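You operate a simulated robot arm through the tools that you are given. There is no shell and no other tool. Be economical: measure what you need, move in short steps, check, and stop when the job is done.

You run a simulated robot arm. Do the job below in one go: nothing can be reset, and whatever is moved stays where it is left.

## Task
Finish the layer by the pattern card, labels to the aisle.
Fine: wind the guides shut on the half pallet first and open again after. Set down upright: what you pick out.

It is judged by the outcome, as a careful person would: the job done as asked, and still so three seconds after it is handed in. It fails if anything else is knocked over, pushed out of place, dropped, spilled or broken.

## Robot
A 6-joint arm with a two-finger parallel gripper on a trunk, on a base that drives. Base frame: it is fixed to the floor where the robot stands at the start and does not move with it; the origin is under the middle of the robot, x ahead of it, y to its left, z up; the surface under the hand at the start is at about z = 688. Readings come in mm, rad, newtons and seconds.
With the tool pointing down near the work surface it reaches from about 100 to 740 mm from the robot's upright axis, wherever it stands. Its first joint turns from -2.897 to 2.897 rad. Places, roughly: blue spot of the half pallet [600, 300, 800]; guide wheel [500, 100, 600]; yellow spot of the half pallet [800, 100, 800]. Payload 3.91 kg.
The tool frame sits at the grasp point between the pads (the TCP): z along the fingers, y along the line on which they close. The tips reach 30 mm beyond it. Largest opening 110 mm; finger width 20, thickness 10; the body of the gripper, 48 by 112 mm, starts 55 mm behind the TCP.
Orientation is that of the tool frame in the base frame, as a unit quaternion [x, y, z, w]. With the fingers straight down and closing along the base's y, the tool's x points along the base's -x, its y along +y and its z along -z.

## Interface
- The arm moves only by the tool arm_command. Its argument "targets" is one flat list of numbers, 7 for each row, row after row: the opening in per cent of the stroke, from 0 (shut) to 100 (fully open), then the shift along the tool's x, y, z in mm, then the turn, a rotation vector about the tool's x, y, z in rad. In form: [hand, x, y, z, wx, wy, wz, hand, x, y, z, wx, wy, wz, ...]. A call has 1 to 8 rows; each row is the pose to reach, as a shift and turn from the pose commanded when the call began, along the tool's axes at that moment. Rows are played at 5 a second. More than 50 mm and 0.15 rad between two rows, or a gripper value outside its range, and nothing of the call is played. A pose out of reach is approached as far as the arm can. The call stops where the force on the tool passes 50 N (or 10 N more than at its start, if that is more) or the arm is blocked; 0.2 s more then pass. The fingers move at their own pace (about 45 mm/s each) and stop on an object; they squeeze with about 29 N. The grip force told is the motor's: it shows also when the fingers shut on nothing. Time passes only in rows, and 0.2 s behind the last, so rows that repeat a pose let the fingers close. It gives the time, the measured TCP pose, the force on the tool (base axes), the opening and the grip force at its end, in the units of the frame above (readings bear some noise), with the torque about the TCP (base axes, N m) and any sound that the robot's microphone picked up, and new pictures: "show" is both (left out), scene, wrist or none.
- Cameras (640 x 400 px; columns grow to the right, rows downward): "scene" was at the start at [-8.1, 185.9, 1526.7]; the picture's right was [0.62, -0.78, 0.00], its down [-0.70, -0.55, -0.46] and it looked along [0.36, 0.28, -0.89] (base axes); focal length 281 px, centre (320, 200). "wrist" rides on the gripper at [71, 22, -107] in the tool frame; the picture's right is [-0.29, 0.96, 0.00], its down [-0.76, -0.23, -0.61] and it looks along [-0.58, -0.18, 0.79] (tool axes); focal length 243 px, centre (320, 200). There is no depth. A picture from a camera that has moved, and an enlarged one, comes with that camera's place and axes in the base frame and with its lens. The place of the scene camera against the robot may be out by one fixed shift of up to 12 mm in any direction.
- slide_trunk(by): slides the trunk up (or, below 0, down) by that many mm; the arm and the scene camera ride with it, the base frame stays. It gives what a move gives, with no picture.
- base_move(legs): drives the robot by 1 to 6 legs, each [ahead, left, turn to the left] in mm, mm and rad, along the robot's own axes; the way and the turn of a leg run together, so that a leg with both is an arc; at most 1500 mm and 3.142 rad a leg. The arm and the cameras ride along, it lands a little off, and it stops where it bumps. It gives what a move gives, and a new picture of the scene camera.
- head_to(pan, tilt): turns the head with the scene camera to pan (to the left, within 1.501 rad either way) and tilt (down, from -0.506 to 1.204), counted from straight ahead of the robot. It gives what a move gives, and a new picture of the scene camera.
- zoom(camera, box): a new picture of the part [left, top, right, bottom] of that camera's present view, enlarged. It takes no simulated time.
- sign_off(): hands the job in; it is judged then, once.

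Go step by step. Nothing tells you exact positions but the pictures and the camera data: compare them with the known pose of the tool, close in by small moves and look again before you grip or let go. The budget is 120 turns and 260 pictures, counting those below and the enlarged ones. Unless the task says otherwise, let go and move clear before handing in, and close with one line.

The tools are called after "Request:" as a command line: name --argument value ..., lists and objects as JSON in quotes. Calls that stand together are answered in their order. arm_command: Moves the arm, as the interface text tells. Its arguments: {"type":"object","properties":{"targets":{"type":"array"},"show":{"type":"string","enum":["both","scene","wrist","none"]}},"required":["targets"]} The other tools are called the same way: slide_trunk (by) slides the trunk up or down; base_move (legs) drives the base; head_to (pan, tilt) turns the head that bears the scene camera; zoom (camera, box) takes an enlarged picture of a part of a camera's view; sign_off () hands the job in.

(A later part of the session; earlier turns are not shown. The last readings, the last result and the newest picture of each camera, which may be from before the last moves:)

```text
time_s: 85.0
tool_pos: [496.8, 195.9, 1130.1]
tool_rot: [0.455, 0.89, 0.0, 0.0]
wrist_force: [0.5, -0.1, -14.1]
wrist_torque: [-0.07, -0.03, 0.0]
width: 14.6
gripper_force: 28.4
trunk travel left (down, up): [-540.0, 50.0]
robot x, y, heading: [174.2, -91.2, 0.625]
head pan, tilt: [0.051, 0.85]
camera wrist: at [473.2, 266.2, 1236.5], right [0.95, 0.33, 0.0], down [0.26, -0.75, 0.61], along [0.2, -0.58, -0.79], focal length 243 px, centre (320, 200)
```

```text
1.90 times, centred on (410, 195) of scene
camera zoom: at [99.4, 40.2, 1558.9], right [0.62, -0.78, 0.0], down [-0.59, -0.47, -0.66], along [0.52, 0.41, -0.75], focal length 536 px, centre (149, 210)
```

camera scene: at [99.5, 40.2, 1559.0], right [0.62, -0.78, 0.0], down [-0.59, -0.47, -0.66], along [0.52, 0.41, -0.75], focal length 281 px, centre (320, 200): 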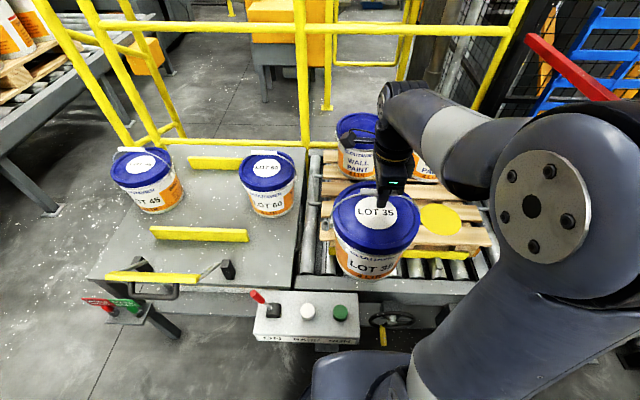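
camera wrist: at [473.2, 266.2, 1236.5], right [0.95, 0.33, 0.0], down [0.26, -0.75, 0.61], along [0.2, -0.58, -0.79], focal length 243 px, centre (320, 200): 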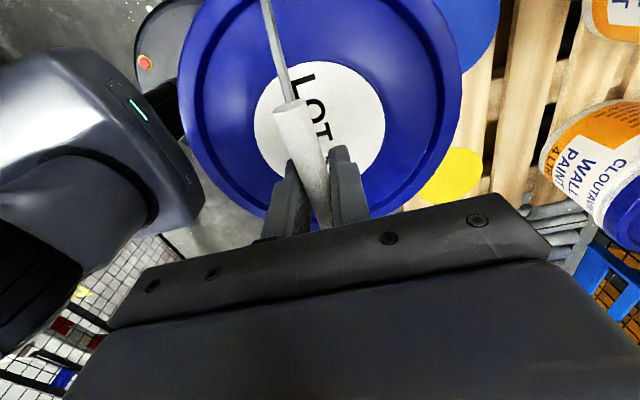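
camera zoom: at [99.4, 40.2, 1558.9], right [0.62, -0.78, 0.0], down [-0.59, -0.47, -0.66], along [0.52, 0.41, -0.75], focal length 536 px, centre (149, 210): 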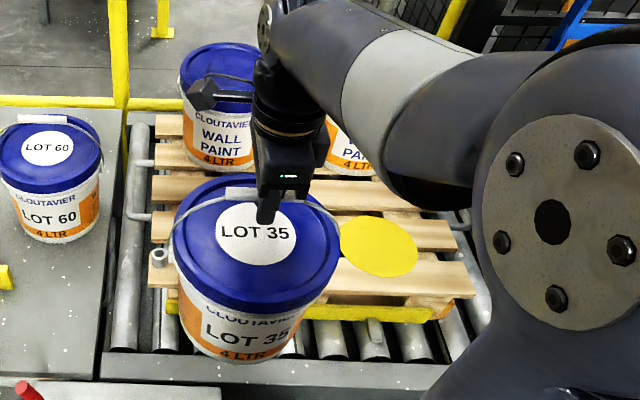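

Both spots are partly hidden. I shift the pail back and left a bit so the blue spot comes clear in the wrist view.

Request:
arm_command --targets '[0, 20, -25, 0, 0, 0, 0, 0, 40, -50, 0, 0, 0, 0, 0, 60, -70, 0, 0, 0, 0, 0, 60, -70, 0, 0, 0, 0]' --show "wrist"

Request:
zoom --camera "wrist" --box '[400, 0, 640, 150]'

```text
time_s: 86.0
tool_pos: [404.2, 203.3, 1130.1]
tool_rot: [0.455, 0.891, 0.0, 0.0]
wrist_force: [0.3, -0.2, -13.5]
wrist_torque: [0.03, -0.14, 0.02]
width: 14.7
gripper_force: 28.8
trunk travel left (down, up): [-540.0, 50.0]
robot x, y, heading: [174.0, -93.9, 0.619]
head pan, tilt: [0.051, 0.85]
camera wrist: at [380.6, 272.5, 1238.5], right [0.95, 0.33, 0.0], down [0.26, -0.75, 0.61], along [0.2, -0.58, -0.79], focal length 243 px, centre (320, 200)
```

wrist: 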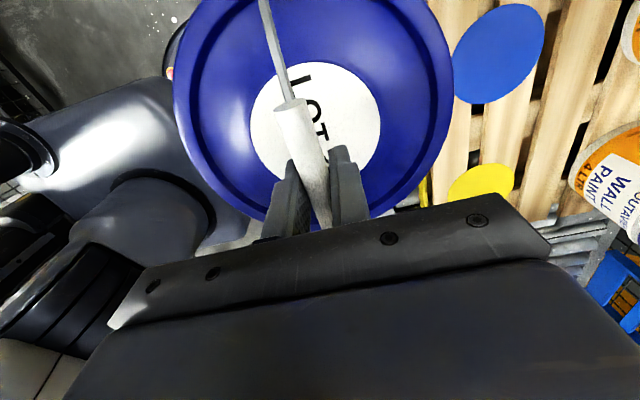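

```text
2.67 times, centred on (520, 75) of wrist
camera zoom: at [380.6, 272.5, 1238.5], right [0.95, 0.33, 0.0], down [0.26, -0.75, 0.61], along [0.2, -0.58, -0.79], focal length 647 px, centre (-213, 533)
```

zoom: 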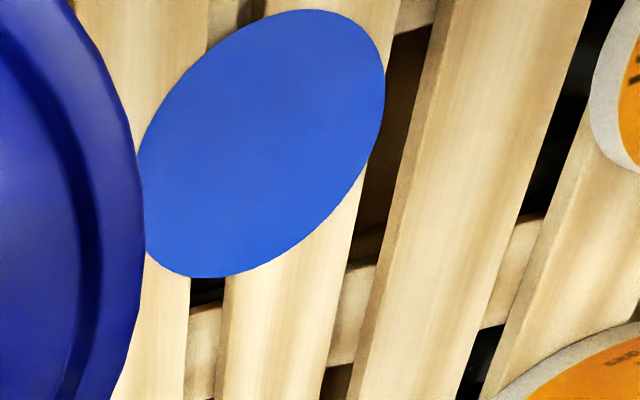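

Blue spot centre measured at about n=724, l=135. I check the label's facing on the hanging pail more closely.

Request:
head_to --pan 0.0 --tilt 0.85

Request:
zoom --camera "scene" --box '[260, 170, 440, 330]'

```text
time_s: 86.6
tool_pos: [403.5, 202.4, 1131.1]
tool_rot: [0.455, 0.891, -0.001, 0.0]
wrist_force: [1.0, -0.1, -13.7]
wrist_torque: [-0.01, -0.07, 0.01]
width: 14.7
gripper_force: 29.7
trunk travel left (down, up): [-540.0, 50.0]
robot x, y, heading: [170.8, -93.4, 0.621]
head pan, tilt: [0.0, 0.85]
camera scene: at [101.6, 37.1, 1558.9], right [0.58, -0.81, 0.0], down [-0.61, -0.44, -0.66], along [0.54, 0.38, -0.75], focal length 281 px, centre (320, 200)
```

scene: 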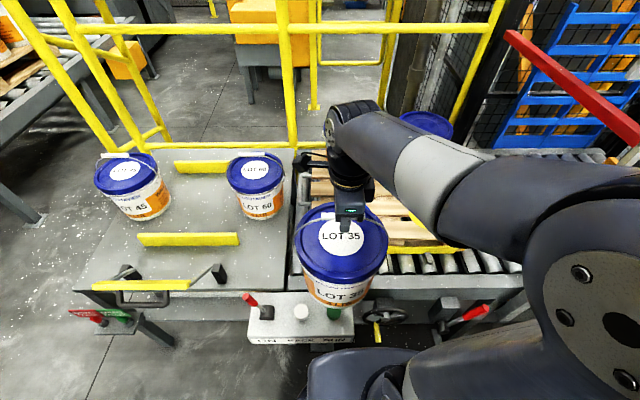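

```text
2.50 times, centred on (350, 250) of scene
camera zoom: at [101.6, 37.1, 1558.9], right [0.58, -0.81, 0.0], down [-0.61, -0.44, -0.66], along [0.54, 0.38, -0.75], focal length 703 px, centre (245, 75)
```

zoom: 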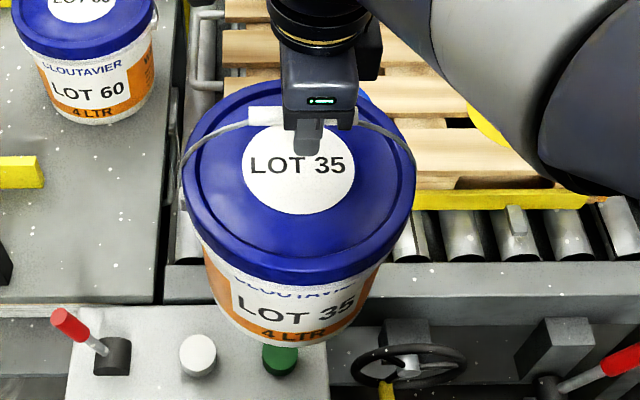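

The label faces the aisle well. I move over the blue spot.

Request:
arm_command --targets '[0, -5, 25, 0, 0, 0, 0, 0, -14, 63, 0, 0, 0, 0, 0, -23, 103, 0, 0, 0, 0, 0, -32, 143, 0, 0, 0, 0, 0, -41, 183, 0, 0, 0, 0, 0, -50, 221, 0, 0, 0, 0, 0, -56, 250, 0, 0, 0, 0, 0, -60, 268, 0, 0, 0, 0]'

Request:
zoom --camera "scene" --box '[280, 90, 500, 280]'

```text
time_s: 88.4
tool_pos: [658.7, 310.6, 1125.4]
tool_rot: [0.455, 0.89, -0.001, 0.0]
wrist_force: [0.5, 0.9, -14.4]
wrist_torque: [-0.05, 0.0, 0.04]
width: 14.7
gripper_force: 28.6
trunk travel left (down, up): [-540.0, 50.0]
robot x, y, heading: [175.3, -92.1, 0.62]
head pan, tilt: [0.0, 0.85]
camera scene: at [102.5, 37.5, 1558.9], right [0.58, -0.81, 0.0], down [-0.61, -0.44, -0.66], along [0.54, 0.38, -0.75], focal length 281 px, centre (320, 200)
camera wrist: at [635.0, 381.7, 1234.2], right [0.95, 0.33, 0.0], down [0.26, -0.75, 0.61], along [0.2, -0.58, -0.79], focal length 243 px, centre (320, 200)
```

scene: 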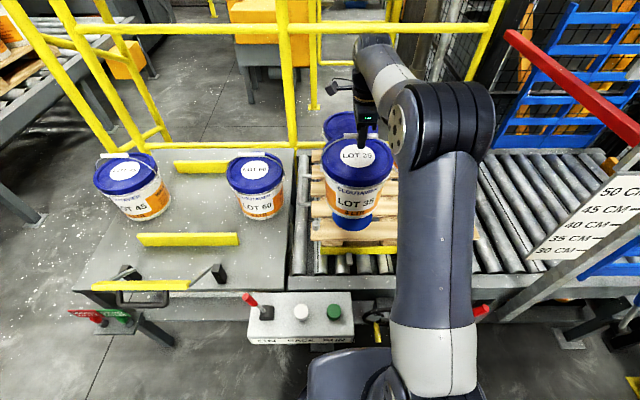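
wrist: 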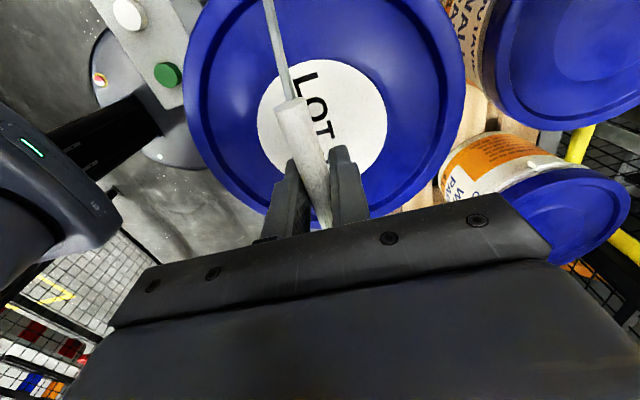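

```text
2.11 times, centred on (390, 185) of scene
camera zoom: at [102.5, 37.5, 1558.9], right [0.58, -0.81, 0.0], down [-0.61, -0.44, -0.66], along [0.54, 0.38, -0.75], focal length 592 px, centre (173, 232)
```

zoom: 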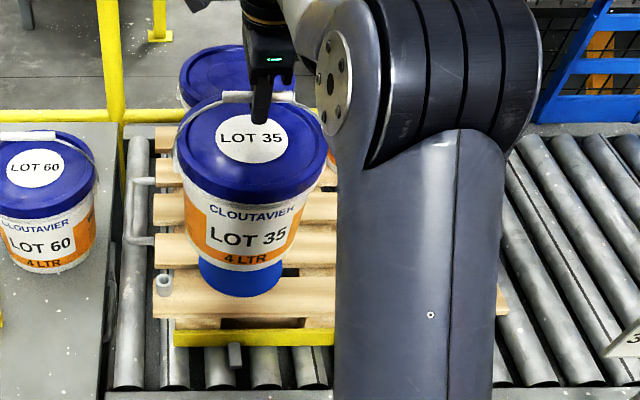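

Nearly centred; I correct 4 mm and lower to just above the deck.

Request:
arm_command --targets '[0, 0, 4, 15, 0, 0, 0, 0, 0, 4, 30, 0, 0, 0, 0, 0, 4, 45, 0, 0, 0, 0, 0, 4, 56, 0, 0, 0, 0, 0, 4, 60, 0, 0, 0]' --show "none"

Request:
zoom --camera "scene" --box '[280, 90, 500, 280]'

```text
time_s: 89.6
tool_pos: [660.7, 314.4, 1066.1]
tool_rot: [0.455, 0.891, -0.001, -0.001]
wrist_force: [-0.5, -0.6, -14.1]
wrist_torque: [-0.05, -0.02, 0.0]
width: 14.8
gripper_force: 28.7
trunk travel left (down, up): [-540.0, 50.0]
robot x, y, heading: [173.6, -94.6, 0.621]
head pan, tilt: [0.0, 0.85]
```

```text
2.11 times, centred on (390, 185) of scene
camera zoom: at [102.2, 37.3, 1558.9], right [0.58, -0.81, 0.0], down [-0.61, -0.44, -0.66], along [0.54, 0.38, -0.75], focal length 592 px, centre (173, 232)
```

zoom: 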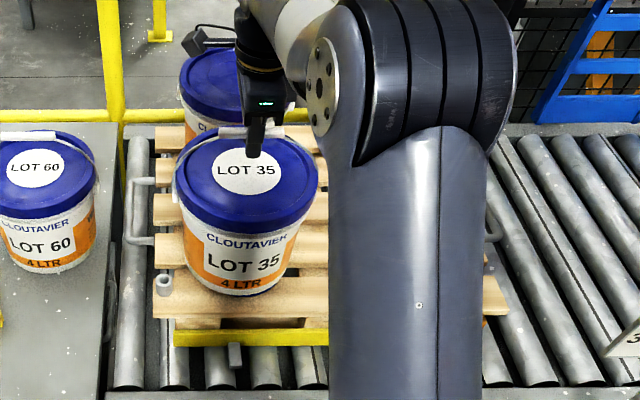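

Spot covered; I lower in small steps feeling for contact.

Request:
arm_command --targets '[0, 0, 0, 3, 0, 0, 0, 0, 0, 0, 6, 0, 0, 0, 0, 0, 0, 9, 0, 0, 0, 0, 0, 0, 12, 0, 0, 0]' --show "none"

```text
time_s: 90.6
tool_pos: [660.4, 313.6, 1055.3]
tool_rot: [0.454, 0.891, 0.001, 0.0]
wrist_force: [-0.9, 0.3, -13.2]
wrist_torque: [-0.04, -0.03, 0.0]
width: 14.6
gripper_force: 29.4
trunk travel left (down, up): [-540.0, 50.0]
robot x, y, heading: [172.7, -96.7, 0.625]
head pan, tilt: [0.0, 0.85]
```

Request:
arm_command --targets '[0, 0, 0, 2, 0, 0, 0, 0, 0, 0, 4, 0, 0, 0, 0, 0, 0, 6, 0, 0, 0]' --show "none"

Request:
arm_command --targets '[0, 0, 0, 2, 0, 0, 0, 0, 0, 0, 3.5, 0, 0, 0]' --show "none"

```text
time_s: 91.4
tool_pos: [663.0, 312.8, 1050.1]
tool_rot: [0.455, 0.89, 0.0, 0.0]
wrist_force: [-0.2, 0.6, -13.4]
wrist_torque: [-0.08, -0.03, -0.03]
width: 14.8
gripper_force: 28.8
trunk travel left (down, up): [-540.0, 50.0]
robot x, y, heading: [173.0, -95.3, 0.623]
head pan, tilt: [0.0, 0.85]
```

```text
time_s: 92.0
tool_pos: [661.5, 314.6, 1047.7]
tool_rot: [0.454, 0.891, -0.001, -0.001]
wrist_force: [0.6, -0.3, -13.3]
wrist_torque: [-0.07, 0.01, -0.06]
width: 14.8
gripper_force: 28.7
trunk travel left (down, up): [-540.0, 50.0]
robot x, y, heading: [174.8, -91.3, 0.622]
head pan, tilt: [0.0, 0.85]
```

Still hanging; lower on.

Request:
arm_command --targets '[0, 0, 0, 1.5, 0, 0, 0, 0, 0, 0, 3, 0, 0, 0]' --show "none"

Request:
arm_command --targets '[0, 0, 0, 1.5, 0, 0, 0, 0, 0, 0, 3, 0, 0, 0]' --show "scene"

Request:
zoom --camera "scene" --box '[310, 130, 430, 250]'

```text
time_s: 92.6
tool_pos: [661.3, 314.2, 1044.6]
tool_rot: [0.455, 0.89, 0.001, 0.0]
wrist_force: [0.8, 0.0, -10.4]
wrist_torque: [-0.01, 0.1, 0.0]
width: 14.8
gripper_force: 29.3
trunk travel left (down, up): [-540.0, 50.0]
robot x, y, heading: [174.9, -93.5, 0.624]
head pan, tilt: [0.0, 0.85]
```

```text
time_s: 93.2
tool_pos: [661.9, 315.4, 1044.2]
tool_rot: [0.455, 0.891, 0.004, 0.001]
wrist_force: [9.3, 1.6, 14.3]
wrist_torque: [0.06, 0.03, -0.02]
width: 14.6
gripper_force: 29.2
trunk travel left (down, up): [-540.0, 50.0]
robot x, y, heading: [173.2, -94.0, 0.621]
head pan, tilt: [0.0, 0.85]
camera scene: at [101.6, 35.9, 1559.5], right [0.58, -0.81, 0.0], down [-0.61, -0.44, -0.66], along [0.54, 0.39, -0.75], focal length 281 px, centre (320, 200)
```

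scene: 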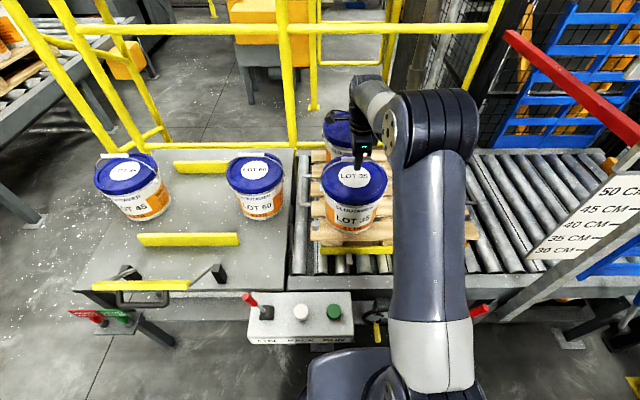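

```text
3.33 times, centred on (370, 190) of scene
camera zoom: at [101.6, 35.9, 1559.5], right [0.58, -0.81, 0.0], down [-0.61, -0.44, -0.66], along [0.54, 0.39, -0.75], focal length 937 px, centre (153, 233)
```

zoom: 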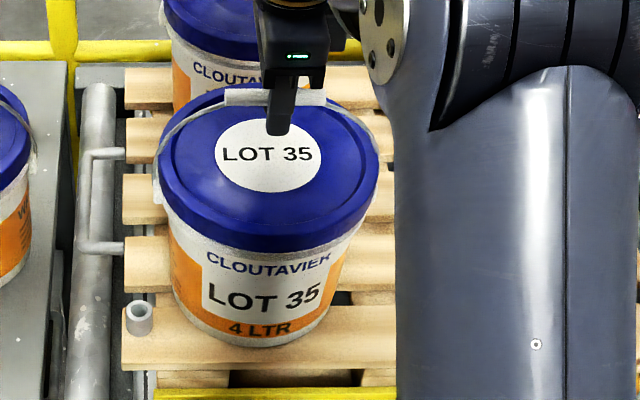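

Pail stands on the deck. I ease up 2 mm, open, and lift clear.

Request:
arm_command --targets '[0, 0, 0, -2, 0, 0, 0, 0, 0, 0, -2, 0, 0, 0, 45, 0, 0, -2, 0, 0, 0, 45, 0, 0, -2, 0, 0, 0, 45, 0, 0, -2, 0, 0, 0, 45, 0, 0, -40, 0, 0, 0, 45, 0, 0, -80, 0, 0, 0, 45, 0, 0, -110, 0, 0, 0]'

Request:
zoom --camera "scene" --box '[290, 90, 450, 250]'

```text
time_s: 95.0
tool_pos: [659.5, 314.3, 1153.7]
tool_rot: [0.455, 0.891, -0.001, -0.001]
wrist_force: [-0.6, 0.2, -0.4]
wrist_torque: [-0.01, 0.0, -0.01]
width: 49.7
gripper_force: 0.0
trunk travel left (down, up): [-540.0, 50.0]
robot x, y, heading: [173.6, -91.7, 0.626]
head pan, tilt: [0.0, 0.85]
camera scene: at [101.2, 36.5, 1559.0], right [0.58, -0.81, 0.0], down [-0.61, -0.44, -0.66], along [0.54, 0.38, -0.75], focal length 281 px, centre (320, 200)
camera wrist: at [636.2, 384.0, 1260.9], right [0.95, 0.33, 0.0], down [0.26, -0.75, 0.61], along [0.2, -0.58, -0.79], focal length 243 px, centre (320, 200)
```

scene: 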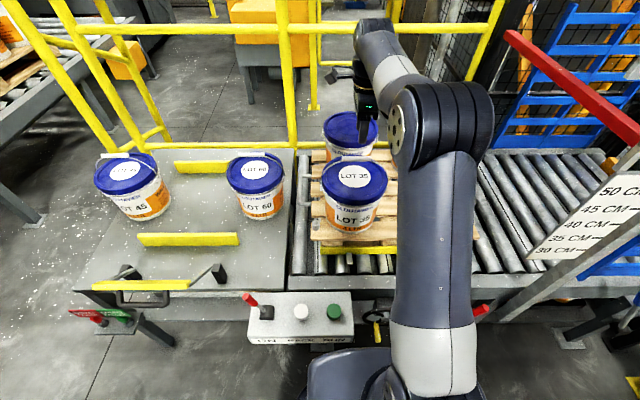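
wrist: 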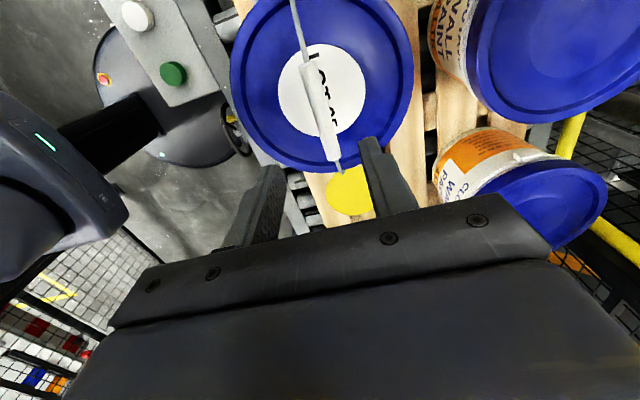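

```text
2.50 times, centred on (370, 170) of scene
camera zoom: at [101.2, 36.5, 1559.0], right [0.58, -0.81, 0.0], down [-0.61, -0.44, -0.66], along [0.54, 0.38, -0.75], focal length 703 px, centre (195, 275)
```

zoom: 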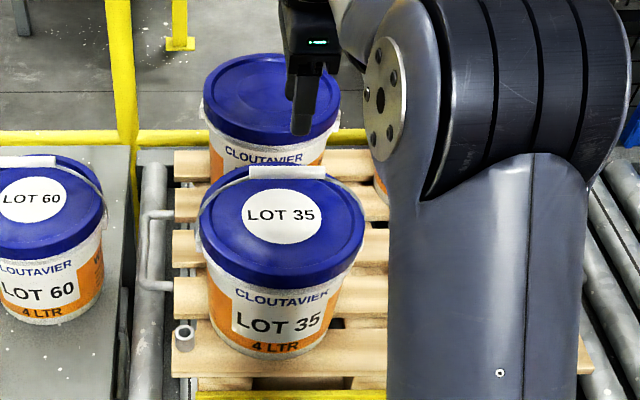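

LOT 35 stands upright on blue, label to the aisle. Now I retract and drive back to fetch LOT 45.

Request:
arm_command --targets '[45, 0, -45, 0, 0, 0, 0, 45, 0, -90, 0, 0, 0, 0, 45, 0, -135, 0, 0, 0, 0, 45, 0, -180, 0, 0, 0, 0, 45, 0, -210, 0, 0, 0, 0]' --show "none"

Request:
base_move --legs '[[0, 627, 0.005], [87, 0, 0]]'

Request:
zoom --camera "scene" --box '[180, 130, 420, 280]'

```text
time_s: 96.2
tool_pos: [490.0, 190.2, 1154.3]
tool_rot: [0.455, 0.891, 0.0, 0.0]
wrist_force: [-0.3, -0.3, -0.5]
wrist_torque: [-0.02, -0.02, -0.01]
width: 49.4
gripper_force: 0.1
trunk travel left (down, up): [-540.0, 50.0]
robot x, y, heading: [175.8, -94.4, 0.624]
head pan, tilt: [0.0, 0.85]
```

```text
time_s: 100.4
tool_pos: [201.4, 746.2, 1154.0]
tool_rot: [0.461, 0.887, 0.0, 0.0]
wrist_force: [-0.7, 1.6, 1.2]
wrist_torque: [-0.03, 0.02, -0.02]
width: 49.6
gripper_force: 0.1
trunk travel left (down, up): [-540.0, 50.0]
robot x, y, heading: [-121.5, 464.7, 0.612]
head pan, tilt: [0.0, 0.85]
camera scene: at [-189.3, 597.6, 1559.0], right [0.57, -0.82, 0.0], down [-0.62, -0.43, -0.66], along [0.54, 0.38, -0.75], focal length 281 px, centre (320, 200)
```

scene: 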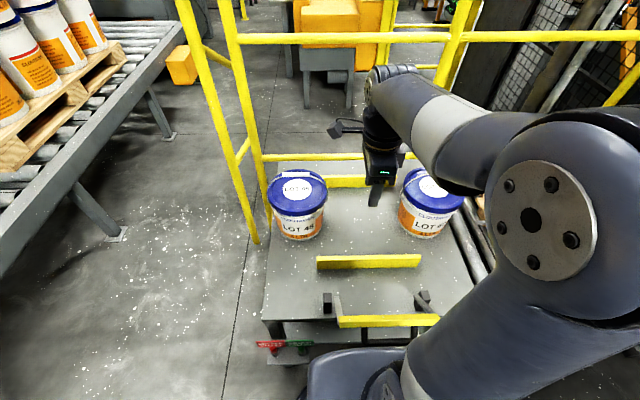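

```text
2.67 times, centred on (300, 205) of scene
camera zoom: at [-189.3, 597.6, 1559.0], right [0.57, -0.82, 0.0], down [-0.62, -0.43, -0.66], along [0.54, 0.38, -0.75], focal length 750 px, centre (373, 187)
```

zoom: 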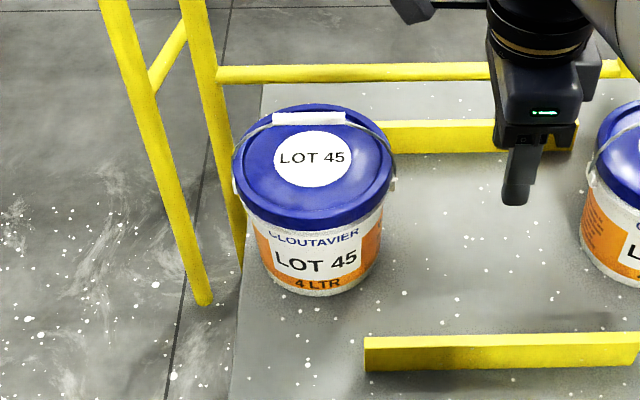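

LOT 45's bar is at about n=852, l=-659. I move above it.

Request:
arm_command --targets '[50, 23, 31, 0, 0, 0, 0, 50, 46, 62, 0, 0, 0, 0, 50, 69, 93, 0, 0, 0, 0, 50, 92, 125, 15, 0, 0, 0, 50, 115, 156, 30, 0, 0, 0, 50, 138, 187, 45, 0, 0, 0, 50, 160, 220, 60, 0, 0, 0, 50, 179, 246, 70, 0, 0, 0]'

```text
time_s: 102.2
tool_pos: [299.7, 1036.7, 1085.5]
tool_rot: [0.461, 0.888, -0.001, -0.002]
wrist_force: [-0.7, 0.6, 0.1]
wrist_torque: [-0.01, 0.01, 0.02]
width: 55.0
gripper_force: 0.1
trunk travel left (down, up): [-540.0, 50.0]
robot x, y, heading: [-120.0, 468.2, 0.611]
head pan, tilt: [0.0, 0.85]
camera scene: at [-189.5, 597.8, 1559.0], right [0.57, -0.82, 0.0], down [-0.62, -0.43, -0.66], along [0.54, 0.38, -0.75], focal length 281 px, centre (320, 200)
camera wrist: at [277.5, 1106.0, 1193.3], right [0.95, 0.31, 0.0], down [0.25, -0.75, 0.61], along [0.19, -0.58, -0.79], focal length 243 px, centre (320, 200)
```

scene: 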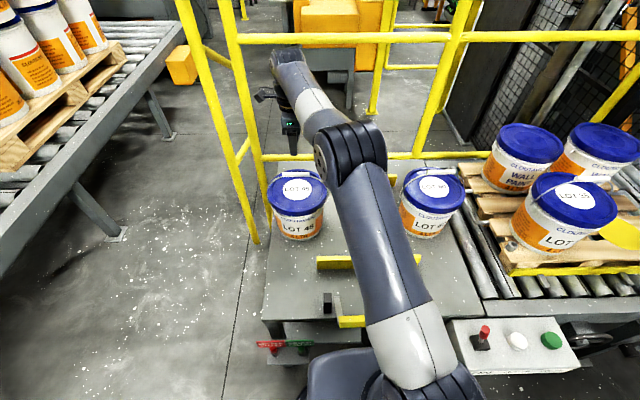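
wrist: 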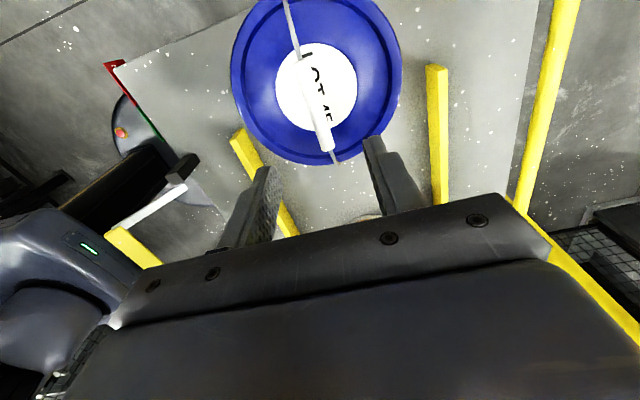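

Bar is 5 mm nearer. I correct and descend to it in two stages.

Request:
arm_command --targets '[60, 0, -5, 30, 0, 0, 0, 60, 0, -5, 65, 0, 0, 0, 60, 0, -5, 93, 0, 0, 0]' --show "wrist"

```text
time_s: 103.0
tool_pos: [299.2, 1032.1, 989.9]
tool_rot: [0.461, 0.888, 0.0, 0.0]
wrist_force: [0.1, 0.1, 0.6]
wrist_torque: [0.0, 0.01, -0.06]
width: 66.1
gripper_force: 0.0
trunk travel left (down, up): [-540.0, 50.0]
robot x, y, heading: [-117.6, 467.0, 0.61]
head pan, tilt: [0.0, 0.85]
camera wrist: at [276.7, 1101.9, 1097.8], right [0.95, 0.31, 0.0], down [0.25, -0.75, 0.61], along [0.19, -0.58, -0.79], focal length 243 px, centre (320, 200)
```

wrist: 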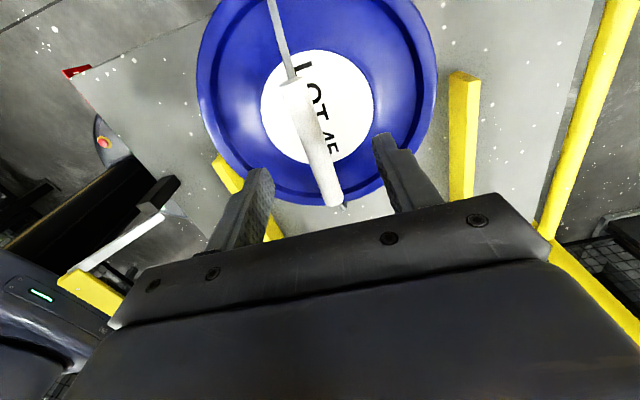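

Aligned like before. I descend, close, and then lift.

Request:
arm_command --targets '[60, 0, 0, 22, 0, 0, 0, 60, 0, 0, 43, 0, 0, 0, 0, 0, 0, 43, 0, 0, 0, 0, 0, 0, 43, 0, 0, 0, 0, 0, 0, 43, 0, 0, 0, 0, 0, 0, 43, 0, 0, 0, 0, 0, 0, 43, 0, 0, 0]' --show "wrist"

Request:
arm_command --targets '[0, 0, 0, -8, 0, 0, 0, 0, 0, 0, -16, 0, 0, 0, 0, 0, 0, -30, 0, 0, 0, 0, 0, 0, -50, 0, 0, 0, 0, 0, 0, -60, 0, 0, 0]' --show "both"

```text
time_s: 104.6
tool_pos: [296.5, 1032.7, 947.3]
tool_rot: [0.46, 0.888, -0.001, 0.0]
wrist_force: [1.4, -0.3, 0.3]
wrist_torque: [-0.07, -0.04, 0.2]
width: 15.0
gripper_force: 28.7
trunk travel left (down, up): [-540.0, 50.0]
robot x, y, heading: [-117.2, 465.2, 0.608]
head pan, tilt: [0.0, 0.85]
camera wrist: at [273.8, 1103.2, 1055.7], right [0.95, 0.31, 0.0], down [0.25, -0.75, 0.61], along [0.19, -0.58, -0.79], focal length 243 px, centre (320, 200)
```

wrist: 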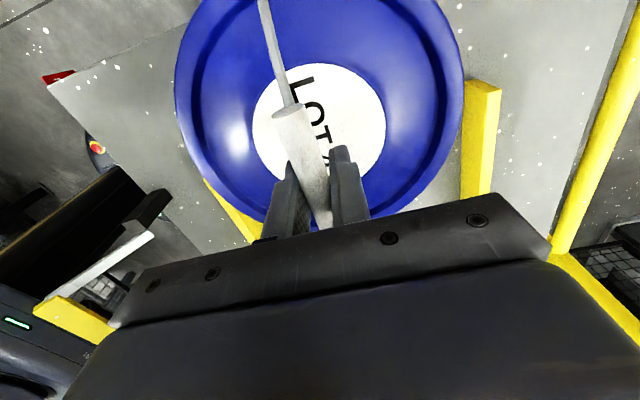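

```text
time_s: 105.8
tool_pos: [297.3, 1030.2, 1007.8]
tool_rot: [0.461, 0.887, 0.0, -0.001]
wrist_force: [-0.7, 0.1, -13.2]
wrist_torque: [-0.02, -0.01, -0.01]
width: 14.8
gripper_force: 29.1
trunk travel left (down, up): [-540.0, 50.0]
robot x, y, heading: [-122.8, 470.4, 0.61]
head pan, tilt: [0.0, 0.85]
camera scene: at [-189.1, 598.3, 1558.9], right [0.57, -0.82, 0.0], down [-0.62, -0.43, -0.66], along [0.54, 0.38, -0.75], focal length 281 px, centre (320, 200)
camera wrist: at [274.0, 1101.2, 1116.1], right [0.95, 0.31, 0.0], down [0.25, -0.75, 0.61], along [0.19, -0.58, -0.79], focal length 243 px, centre (320, 200)
```

scene: 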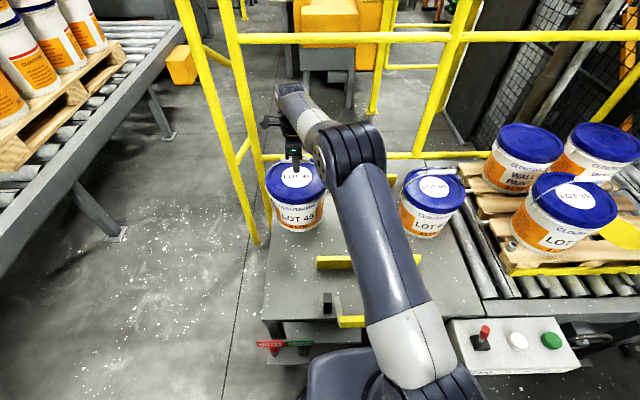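
wrist: 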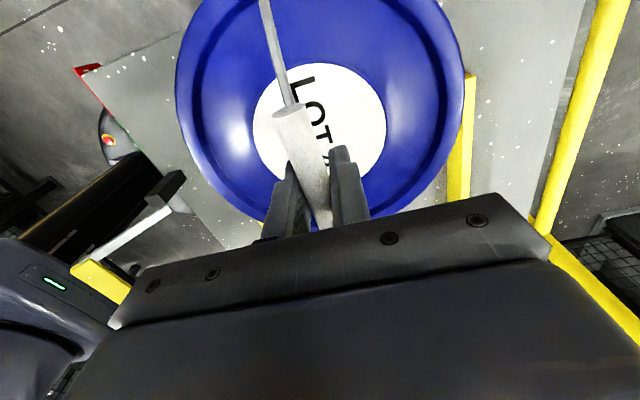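

LOT 45 is in hand. I lift higher, retract and re-centre in front of the robot.

Request:
arm_command --targets '[0, 0, 0, -30, 0, 0, 0, 0, 0, 0, -60, 0, 0, 0, 0, 0, 0, -90, 0, 0, 0, 0, 0, 0, -120, 0, 0, 0, 0, 0, -25, -122, 0, 0, 0, 0, 0, -60, -122, 0, 0, 0, 0, 0, -95, -122, 0, 0, 0, 0, 0, -120, -122, 0, 0, 0]' --show "none"

Request:
arm_command --targets '[0, -20, -20, 0, 0, 0, 0, 0, -45, -40, 0, 0, 0, 0, 0, -70, -60, 0, 0, 0, 0, 0, -95, -80, 0, 0, 0, 0, 0, -120, -100, 0, 0, 0, 0, 0, -145, -118, 0, 0, 0, 0, 0, -160, -130, 0, 0, 0, 0, 0, -165, -135, 0, 0, 0, 0]' --show "scene"

```text
time_s: 107.6
tool_pos: [200.1, 964.2, 1130.4]
tool_rot: [0.461, 0.888, -0.001, 0.0]
wrist_force: [-1.4, -1.1, -13.5]
wrist_torque: [-0.08, 0.06, -0.03]
width: 14.7
gripper_force: 29.2
trunk travel left (down, up): [-540.0, 50.0]
robot x, y, heading: [-119.2, 467.5, 0.612]
head pan, tilt: [0.0, 0.85]
```

```text
time_s: 109.4
tool_pos: [182.5, 748.8, 1130.5]
tool_rot: [0.461, 0.888, -0.001, 0.0]
wrist_force: [-0.5, 1.3, -13.6]
wrist_torque: [-0.03, -0.06, 0.0]
width: 14.8
gripper_force: 28.5
trunk travel left (down, up): [-540.0, 50.0]
robot x, y, heading: [-117.0, 463.6, 0.605]
head pan, tilt: [0.0, 0.85]
camera scene: at [-189.3, 597.7, 1558.9], right [0.57, -0.82, 0.0], down [-0.62, -0.43, -0.66], along [0.54, 0.38, -0.75], focal length 281 px, centre (320, 200)
```

scene: 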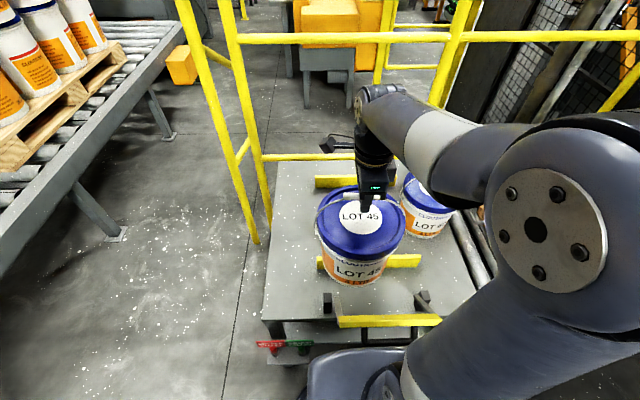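

Secure. I back off and drive right to the yellow spot, passing well in front of LOT 35.

Request:
base_move --legs '[[-130, 0, 0.02], [0, -900, 0], [40, 0, 0]]'

Request:
arm_command --targets '[0, 0, 0, 0, 0, 0, 0]' --show "wrist"

```text
time_s: 115.6
tool_pos: [645.3, -26.5, 1129.4]
tool_rot: [0.447, 0.895, -0.002, 0.0]
wrist_force: [-0.6, -0.3, -15.0]
wrist_torque: [-0.12, 0.06, 0.01]
width: 14.9
gripper_force: 29.5
trunk travel left (down, up): [-540.0, 50.0]
robot x, y, heading: [349.5, -320.2, 0.641]
head pan, tilt: [0.0, 0.85]
camera scene: at [278.4, -191.2, 1558.9], right [0.6, -0.8, 0.0], down [-0.6, -0.45, -0.66], along [0.53, 0.39, -0.75], focal length 281 px, centre (320, 200)
```

scene: 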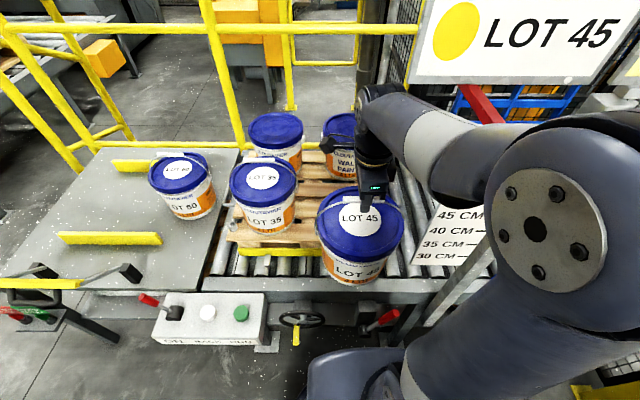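

```text
time_s: 116.0
tool_pos: [645.8, -27.7, 1130.6]
tool_rot: [0.446, 0.895, -0.002, 0.0]
wrist_force: [-0.6, 0.7, -13.5]
wrist_torque: [0.01, -0.03, 0.03]
width: 14.6
gripper_force: 29.3
trunk travel left (down, up): [-540.0, 50.0]
robot x, y, heading: [350.2, -321.1, 0.641]
head pan, tilt: [0.0, 0.85]
camera wrist: at [620.1, 42.6, 1238.0], right [0.94, 0.34, 0.0], down [0.27, -0.74, 0.61], along [0.21, -0.57, -0.79], focal length 243 px, centre (320, 200)
```

wrist: 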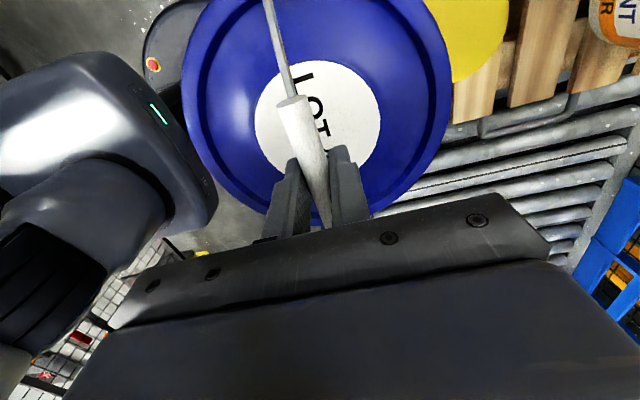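

The height-gauge board (l≈590, n≈460, z≈1000–1180) is near the arm on the right, so I shift the base 140 mm left before extending.

Request:
base_move --legs '[[0, 140, 0]]'

Request:
arm_command --targets '[0, 0, 0, 0, 0, 0, 0]' --show "wrist"

```text
time_s: 117.3
tool_pos: [562.1, 81.9, 1130.4]
tool_rot: [0.446, 0.895, 0.0, -0.001]
wrist_force: [-0.1, -0.3, -14.0]
wrist_torque: [0.01, -0.03, -0.02]
width: 14.9
gripper_force: 28.7
trunk travel left (down, up): [-540.0, 50.0]
robot x, y, heading: [271.9, -211.8, 0.645]
head pan, tilt: [0.0, 0.85]
camera scene: at [195.5, -81.4, 1558.9], right [0.6, -0.8, 0.0], down [-0.6, -0.45, -0.66], along [0.53, 0.39, -0.75], focal length 281 px, centre (320, 200)
```

scene: 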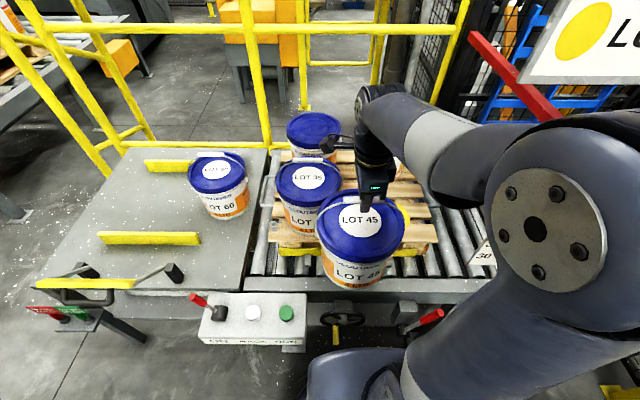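

```text
time_s: 117.7
tool_pos: [563.2, 83.0, 1130.1]
tool_rot: [0.446, 0.895, -0.001, -0.002]
wrist_force: [0.8, -0.7, -13.3]
wrist_torque: [-0.03, -0.07, -0.01]
width: 14.6
gripper_force: 29.5
trunk travel left (down, up): [-540.0, 50.0]
robot x, y, heading: [270.8, -209.1, 0.642]
head pan, tilt: [0.0, 0.85]
camera wrist: at [538.0, 152.3, 1237.8], right [0.94, 0.34, 0.0], down [0.28, -0.74, 0.61], along [0.21, -0.57, -0.79], focal length 243 px, centre (320, 200)
```

wrist: 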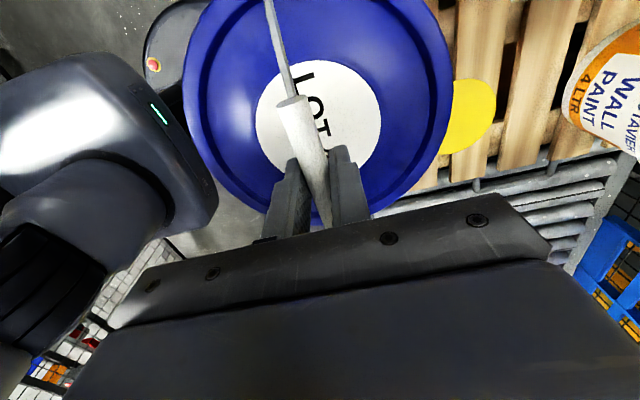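

I shift the pail back to see the whole yellow spot.

Request:
arm_command --targets '[0, 5, -25, 0, 0, 0, 0, 0, 10, -50, 0, 0, 0, 0, 0, 10, -75, 0, 0, 0, 0, 0, 10, -75, 0, 0, 0, 0]' --show "none"

Request:
zoom --camera "wrist" --box '[400, 50, 640, 200]'

```text
time_s: 118.7
tool_pos: [496.5, 45.3, 1132.2]
tool_rot: [0.445, 0.895, -0.001, -0.001]
wrist_force: [-0.6, 0.2, -13.8]
wrist_torque: [0.03, -0.13, -0.01]
width: 15.1
gripper_force: 28.4
trunk travel left (down, up): [-540.0, 50.0]
robot x, y, heading: [271.3, -212.1, 0.639]
head pan, tilt: [0.0, 0.85]
```

```text
2.67 times, centred on (520, 125) of wrist
camera zoom: at [472.2, 115.7, 1239.1], right [0.94, 0.34, 0.0], down [0.27, -0.74, 0.61], along [0.21, -0.57, -0.79], focal length 647 px, centre (-213, 400)
```

zoom: 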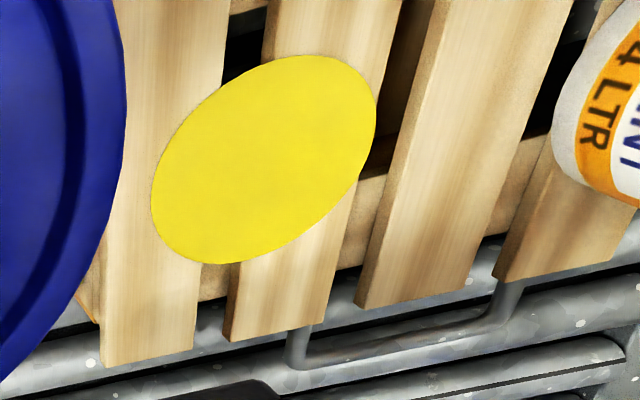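

Yellow centre: about n=722, l=407. I carry the pail over it.

Request:
arm_command --targets '[0, -12, 22, 0, 0, 0, 0, 0, -33, 62, 0, 0, 0, 0, 0, -55, 103, 0, 0, 0, 0, 0, -77, 143, 0, 0, 0, 0, 0, -99, 184, 0, 0, 0, 0, 0, -120, 224, 0, 0, 0, 0, 0, -141, 262, 0, 0, 0, 0, 0, -152, 283, 0, 0, 0, 0]'

Request:
zoom --camera "scene" --box '[260, 90, 480, 280]'

```text
time_s: 120.5
tool_pos: [814.4, 93.9, 1125.2]
tool_rot: [0.446, 0.895, -0.003, -0.001]
wrist_force: [0.4, 0.1, -13.2]
wrist_torque: [-0.07, 0.06, 0.0]
width: 14.5
gripper_force: 29.3
trunk travel left (down, up): [-540.0, 50.0]
robot x, y, heading: [267.4, -209.7, 0.642]
head pan, tilt: [0.0, 0.85]
camera scene: at [197.0, -81.7, 1559.0], right [0.6, -0.8, 0.0], down [-0.6, -0.45, -0.66], along [0.53, 0.4, -0.75], focal length 281 px, centre (320, 200)
camera wrist: at [789.9, 163.7, 1233.0], right [0.94, 0.34, 0.0], down [0.28, -0.74, 0.61], along [0.21, -0.57, -0.79], focal length 243 px, centre (320, 200)
```

scene: 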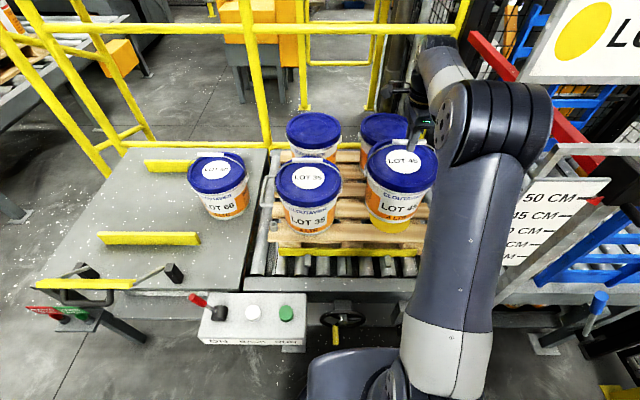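
wrist: 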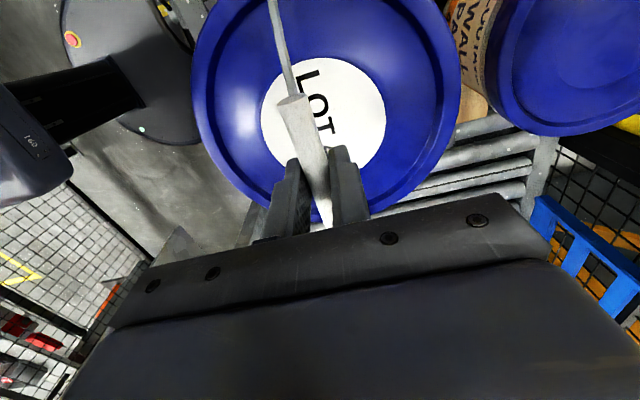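

```text
2.11 times, centred on (370, 185) of scene
camera zoom: at [197.0, -81.7, 1559.0], right [0.6, -0.8, 0.0], down [-0.6, -0.45, -0.66], along [0.53, 0.4, -0.75], focal length 592 px, centre (215, 232)
```

zoom: 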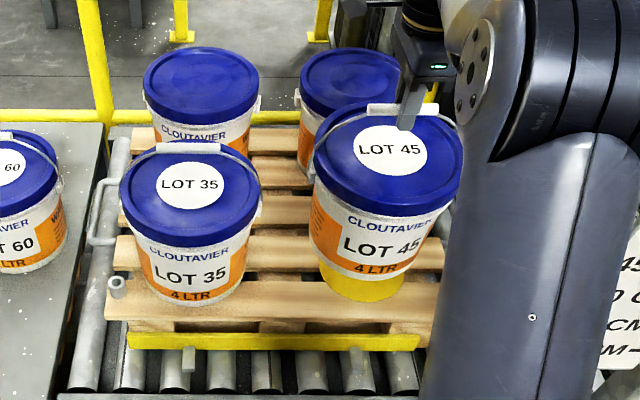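

Pail is over yellow with lid text square to the cell. I correct slightly and lower close to the deck.

Request:
arm_command --targets '[0, -3, 7, 15, 0, 0, 0, 0, -3, 7, 30, 0, 0, 0, 0, -3, 7, 45, 0, 0, 0, 0, -3, 7, 60, 0, 0, 0, 0, -3, 7, 70, 0, 0, 0, 0, -3, 7, 75, 0, 0, 0]' --show "none"

Request:
zoom --camera "scene" --box '[260, 90, 480, 280]'

```text
time_s: 121.9
tool_pos: [822.1, 96.4, 1053.3]
tool_rot: [0.445, 0.895, 0.001, 0.0]
wrist_force: [3.0, -0.1, -7.4]
wrist_torque: [-0.02, 0.01, -0.01]
width: 14.7
gripper_force: 29.3
trunk travel left (down, up): [-540.0, 50.0]
robot x, y, heading: [271.7, -206.9, 0.645]
head pan, tilt: [0.0, 0.85]
```

```text
2.11 times, centred on (370, 185) of scene
camera zoom: at [196.2, -82.2, 1559.2], right [0.6, -0.8, 0.0], down [-0.6, -0.45, -0.66], along [0.53, 0.4, -0.75], focal length 592 px, centre (215, 232)
```

zoom: 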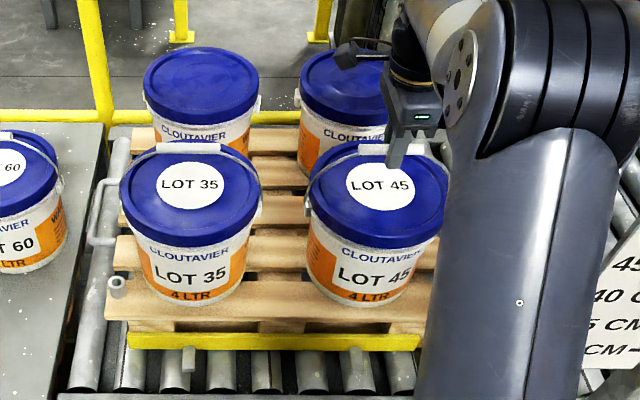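

Force shows light contact already, 8 mm higher than for LOT 35. I look closely before going on.

Request:
zoom --camera "scene" --box '[350, 110, 440, 210]'

Request:
arm_command --targets '[0, 0, 0, 0, 0, 0, 0]' --show "wrist"

```text
4.00 times, centred on (395, 160) of scene
camera zoom: at [196.2, -82.2, 1559.2], right [0.6, -0.8, 0.0], down [-0.6, -0.45, -0.66], along [0.53, 0.4, -0.75], focal length 1125 px, centre (20, 360)
```

zoom: 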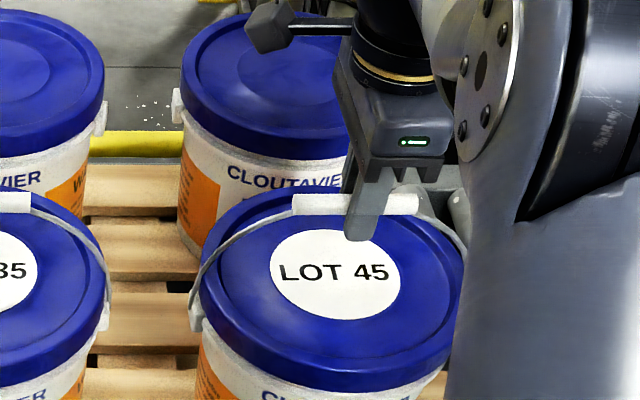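

```text
time_s: 122.3
tool_pos: [822.8, 95.3, 1052.1]
tool_rot: [0.445, 0.895, 0.001, 0.0]
wrist_force: [3.8, 0.3, -3.6]
wrist_torque: [0.01, -0.09, -0.02]
width: 14.5
gripper_force: 29.0
trunk travel left (down, up): [-540.0, 50.0]
robot x, y, heading: [270.1, -212.4, 0.645]
head pan, tilt: [0.0, 0.85]
camera wrist: at [797.3, 165.5, 1161.9], right [0.94, 0.34, 0.0], down [0.27, -0.75, 0.61], along [0.21, -0.57, -0.79], focal length 243 px, centre (320, 200)
```

wrist: 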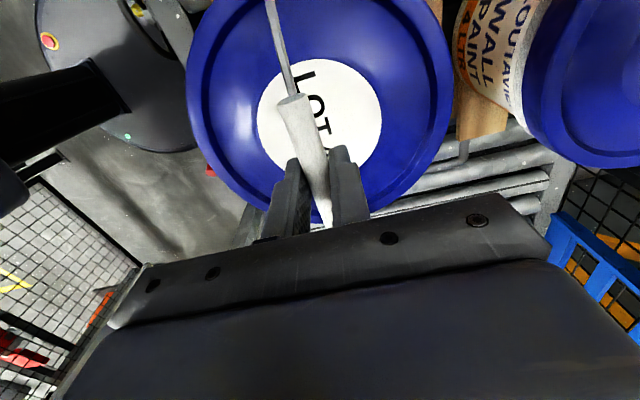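

No contact with the neighbours; base level looks the same as LOT 35's. I press down a couple of millimetres to confirm the support.

Request:
arm_command --targets '[0, 0, 0, 1, 0, 0, 0, 0, 0, 0, 2, 0, 0, 0, 0, 0, 0, 2, 0, 0, 0]' --show "scene"

Request:
zoom --camera "scene" --box '[290, 140, 430, 250]'

```text
time_s: 123.1
tool_pos: [821.4, 94.8, 1054.4]
tool_rot: [0.446, 0.895, 0.001, 0.001]
wrist_force: [8.8, 0.5, 11.1]
wrist_torque: [-0.16, -0.28, 0.04]
width: 14.7
gripper_force: 29.2
trunk travel left (down, up): [-540.0, 50.0]
robot x, y, heading: [273.6, -209.4, 0.643]
head pan, tilt: [0.0, 0.85]
camera scene: at [195.7, -82.7, 1559.2], right [0.6, -0.8, 0.0], down [-0.6, -0.45, -0.66], along [0.53, 0.4, -0.75], focal length 281 px, centre (320, 200)
```

scene: 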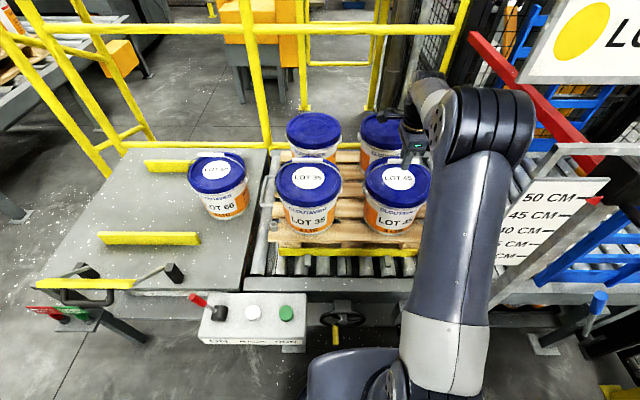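

```text
3.64 times, centred on (360, 195) of scene
camera zoom: at [195.7, -82.7, 1559.2], right [0.6, -0.8, 0.0], down [-0.6, -0.45, -0.66], along [0.53, 0.4, -0.75], focal length 1023 px, centre (174, 218)
```

zoom: 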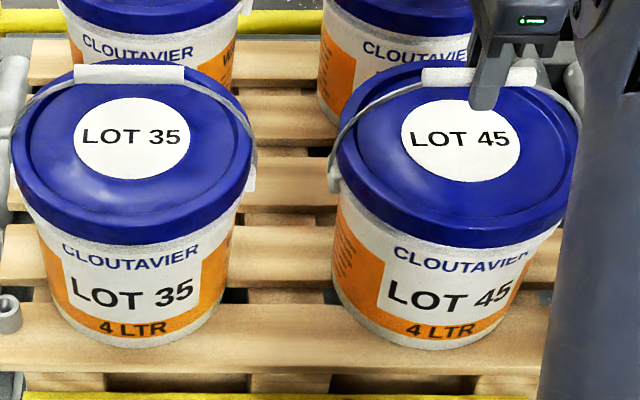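

Firmly supported. I ease up, open and lift clear.

Request:
arm_command --targets '[0, 0, 0, -2, 0, 0, 0, 0, 0, 0, -2, 0, 0, 0, 45, 0, 0, -2, 0, 0, 0, 45, 0, 0, -2, 0, 0, 0, 45, 0, 0, -2, 0, 0, 0, 45, 0, 0, -40, 0, 0, 0, 45, 0, 0, -80, 0, 0, 0, 45, 0, 0, -100, 0, 0, 0]' --show "wrist"

Request:
arm_command --targets '[45, 10, -45, 0, 0, 0, 0, 45, 30, -90, 0, 0, 0, 0, 45, 50, -135, 0, 0, 0, 0, 45, 70, -180, 0, 0, 0, 0, 45, 90, -225, 0, 0, 0, 0, 45, 110, -265, 0, 0, 0, 0]' --show "scene"

Request:
zoom --camera "scene" --box '[250, 90, 470, 270]'

```text
time_s: 124.9
tool_pos: [822.2, 94.7, 1153.4]
tool_rot: [0.445, 0.895, -0.001, 0.0]
wrist_force: [0.2, -0.1, 0.9]
wrist_torque: [0.02, 0.02, -0.03]
width: 49.4
gripper_force: 0.1
trunk travel left (down, up): [-540.0, 50.0]
robot x, y, heading: [270.5, -212.0, 0.643]
head pan, tilt: [0.0, 0.85]
camera wrist: at [796.5, 163.8, 1261.8], right [0.94, 0.34, 0.0], down [0.27, -0.74, 0.61], along [0.21, -0.57, -0.79], focal length 243 px, centre (320, 200)
```

wrist: 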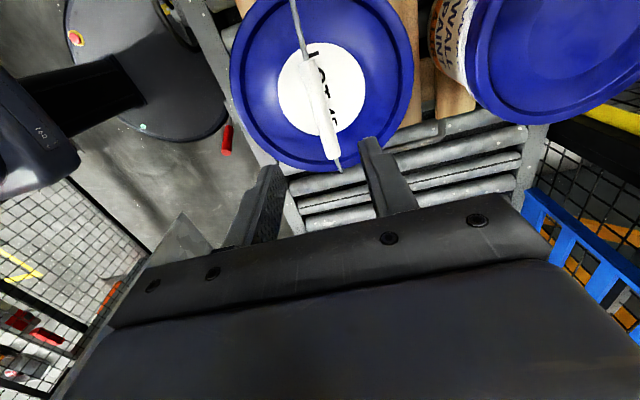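

```text
time_s: 126.3
tool_pos: [540.4, 22.2, 1153.0]
tool_rot: [0.447, 0.895, -0.001, -0.002]
wrist_force: [-0.5, -0.3, 0.2]
wrist_torque: [-0.02, 0.02, 0.0]
width: 49.6
gripper_force: 0.0
trunk travel left (down, up): [-540.0, 50.0]
robot x, y, heading: [269.0, -211.4, 0.642]
head pan, tilt: [0.0, 0.85]
camera scene: at [195.0, -82.8, 1559.0], right [0.6, -0.8, 0.0], down [-0.6, -0.45, -0.66], along [0.53, 0.4, -0.75], focal length 281 px, centre (320, 200)
```

scene: 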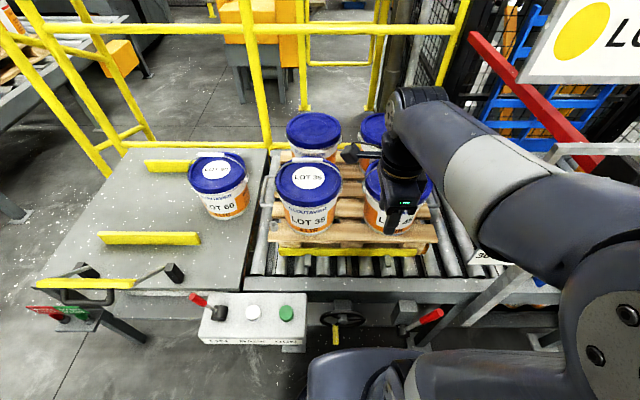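

```text
2.22 times, centred on (360, 180) of scene
camera zoom: at [195.0, -82.8, 1559.0], right [0.6, -0.8, 0.0], down [-0.6, -0.45, -0.66], along [0.53, 0.4, -0.75], focal length 625 px, centre (231, 244)
```

zoom: 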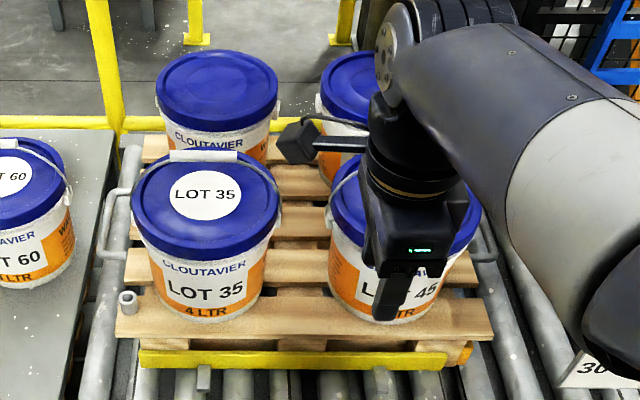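

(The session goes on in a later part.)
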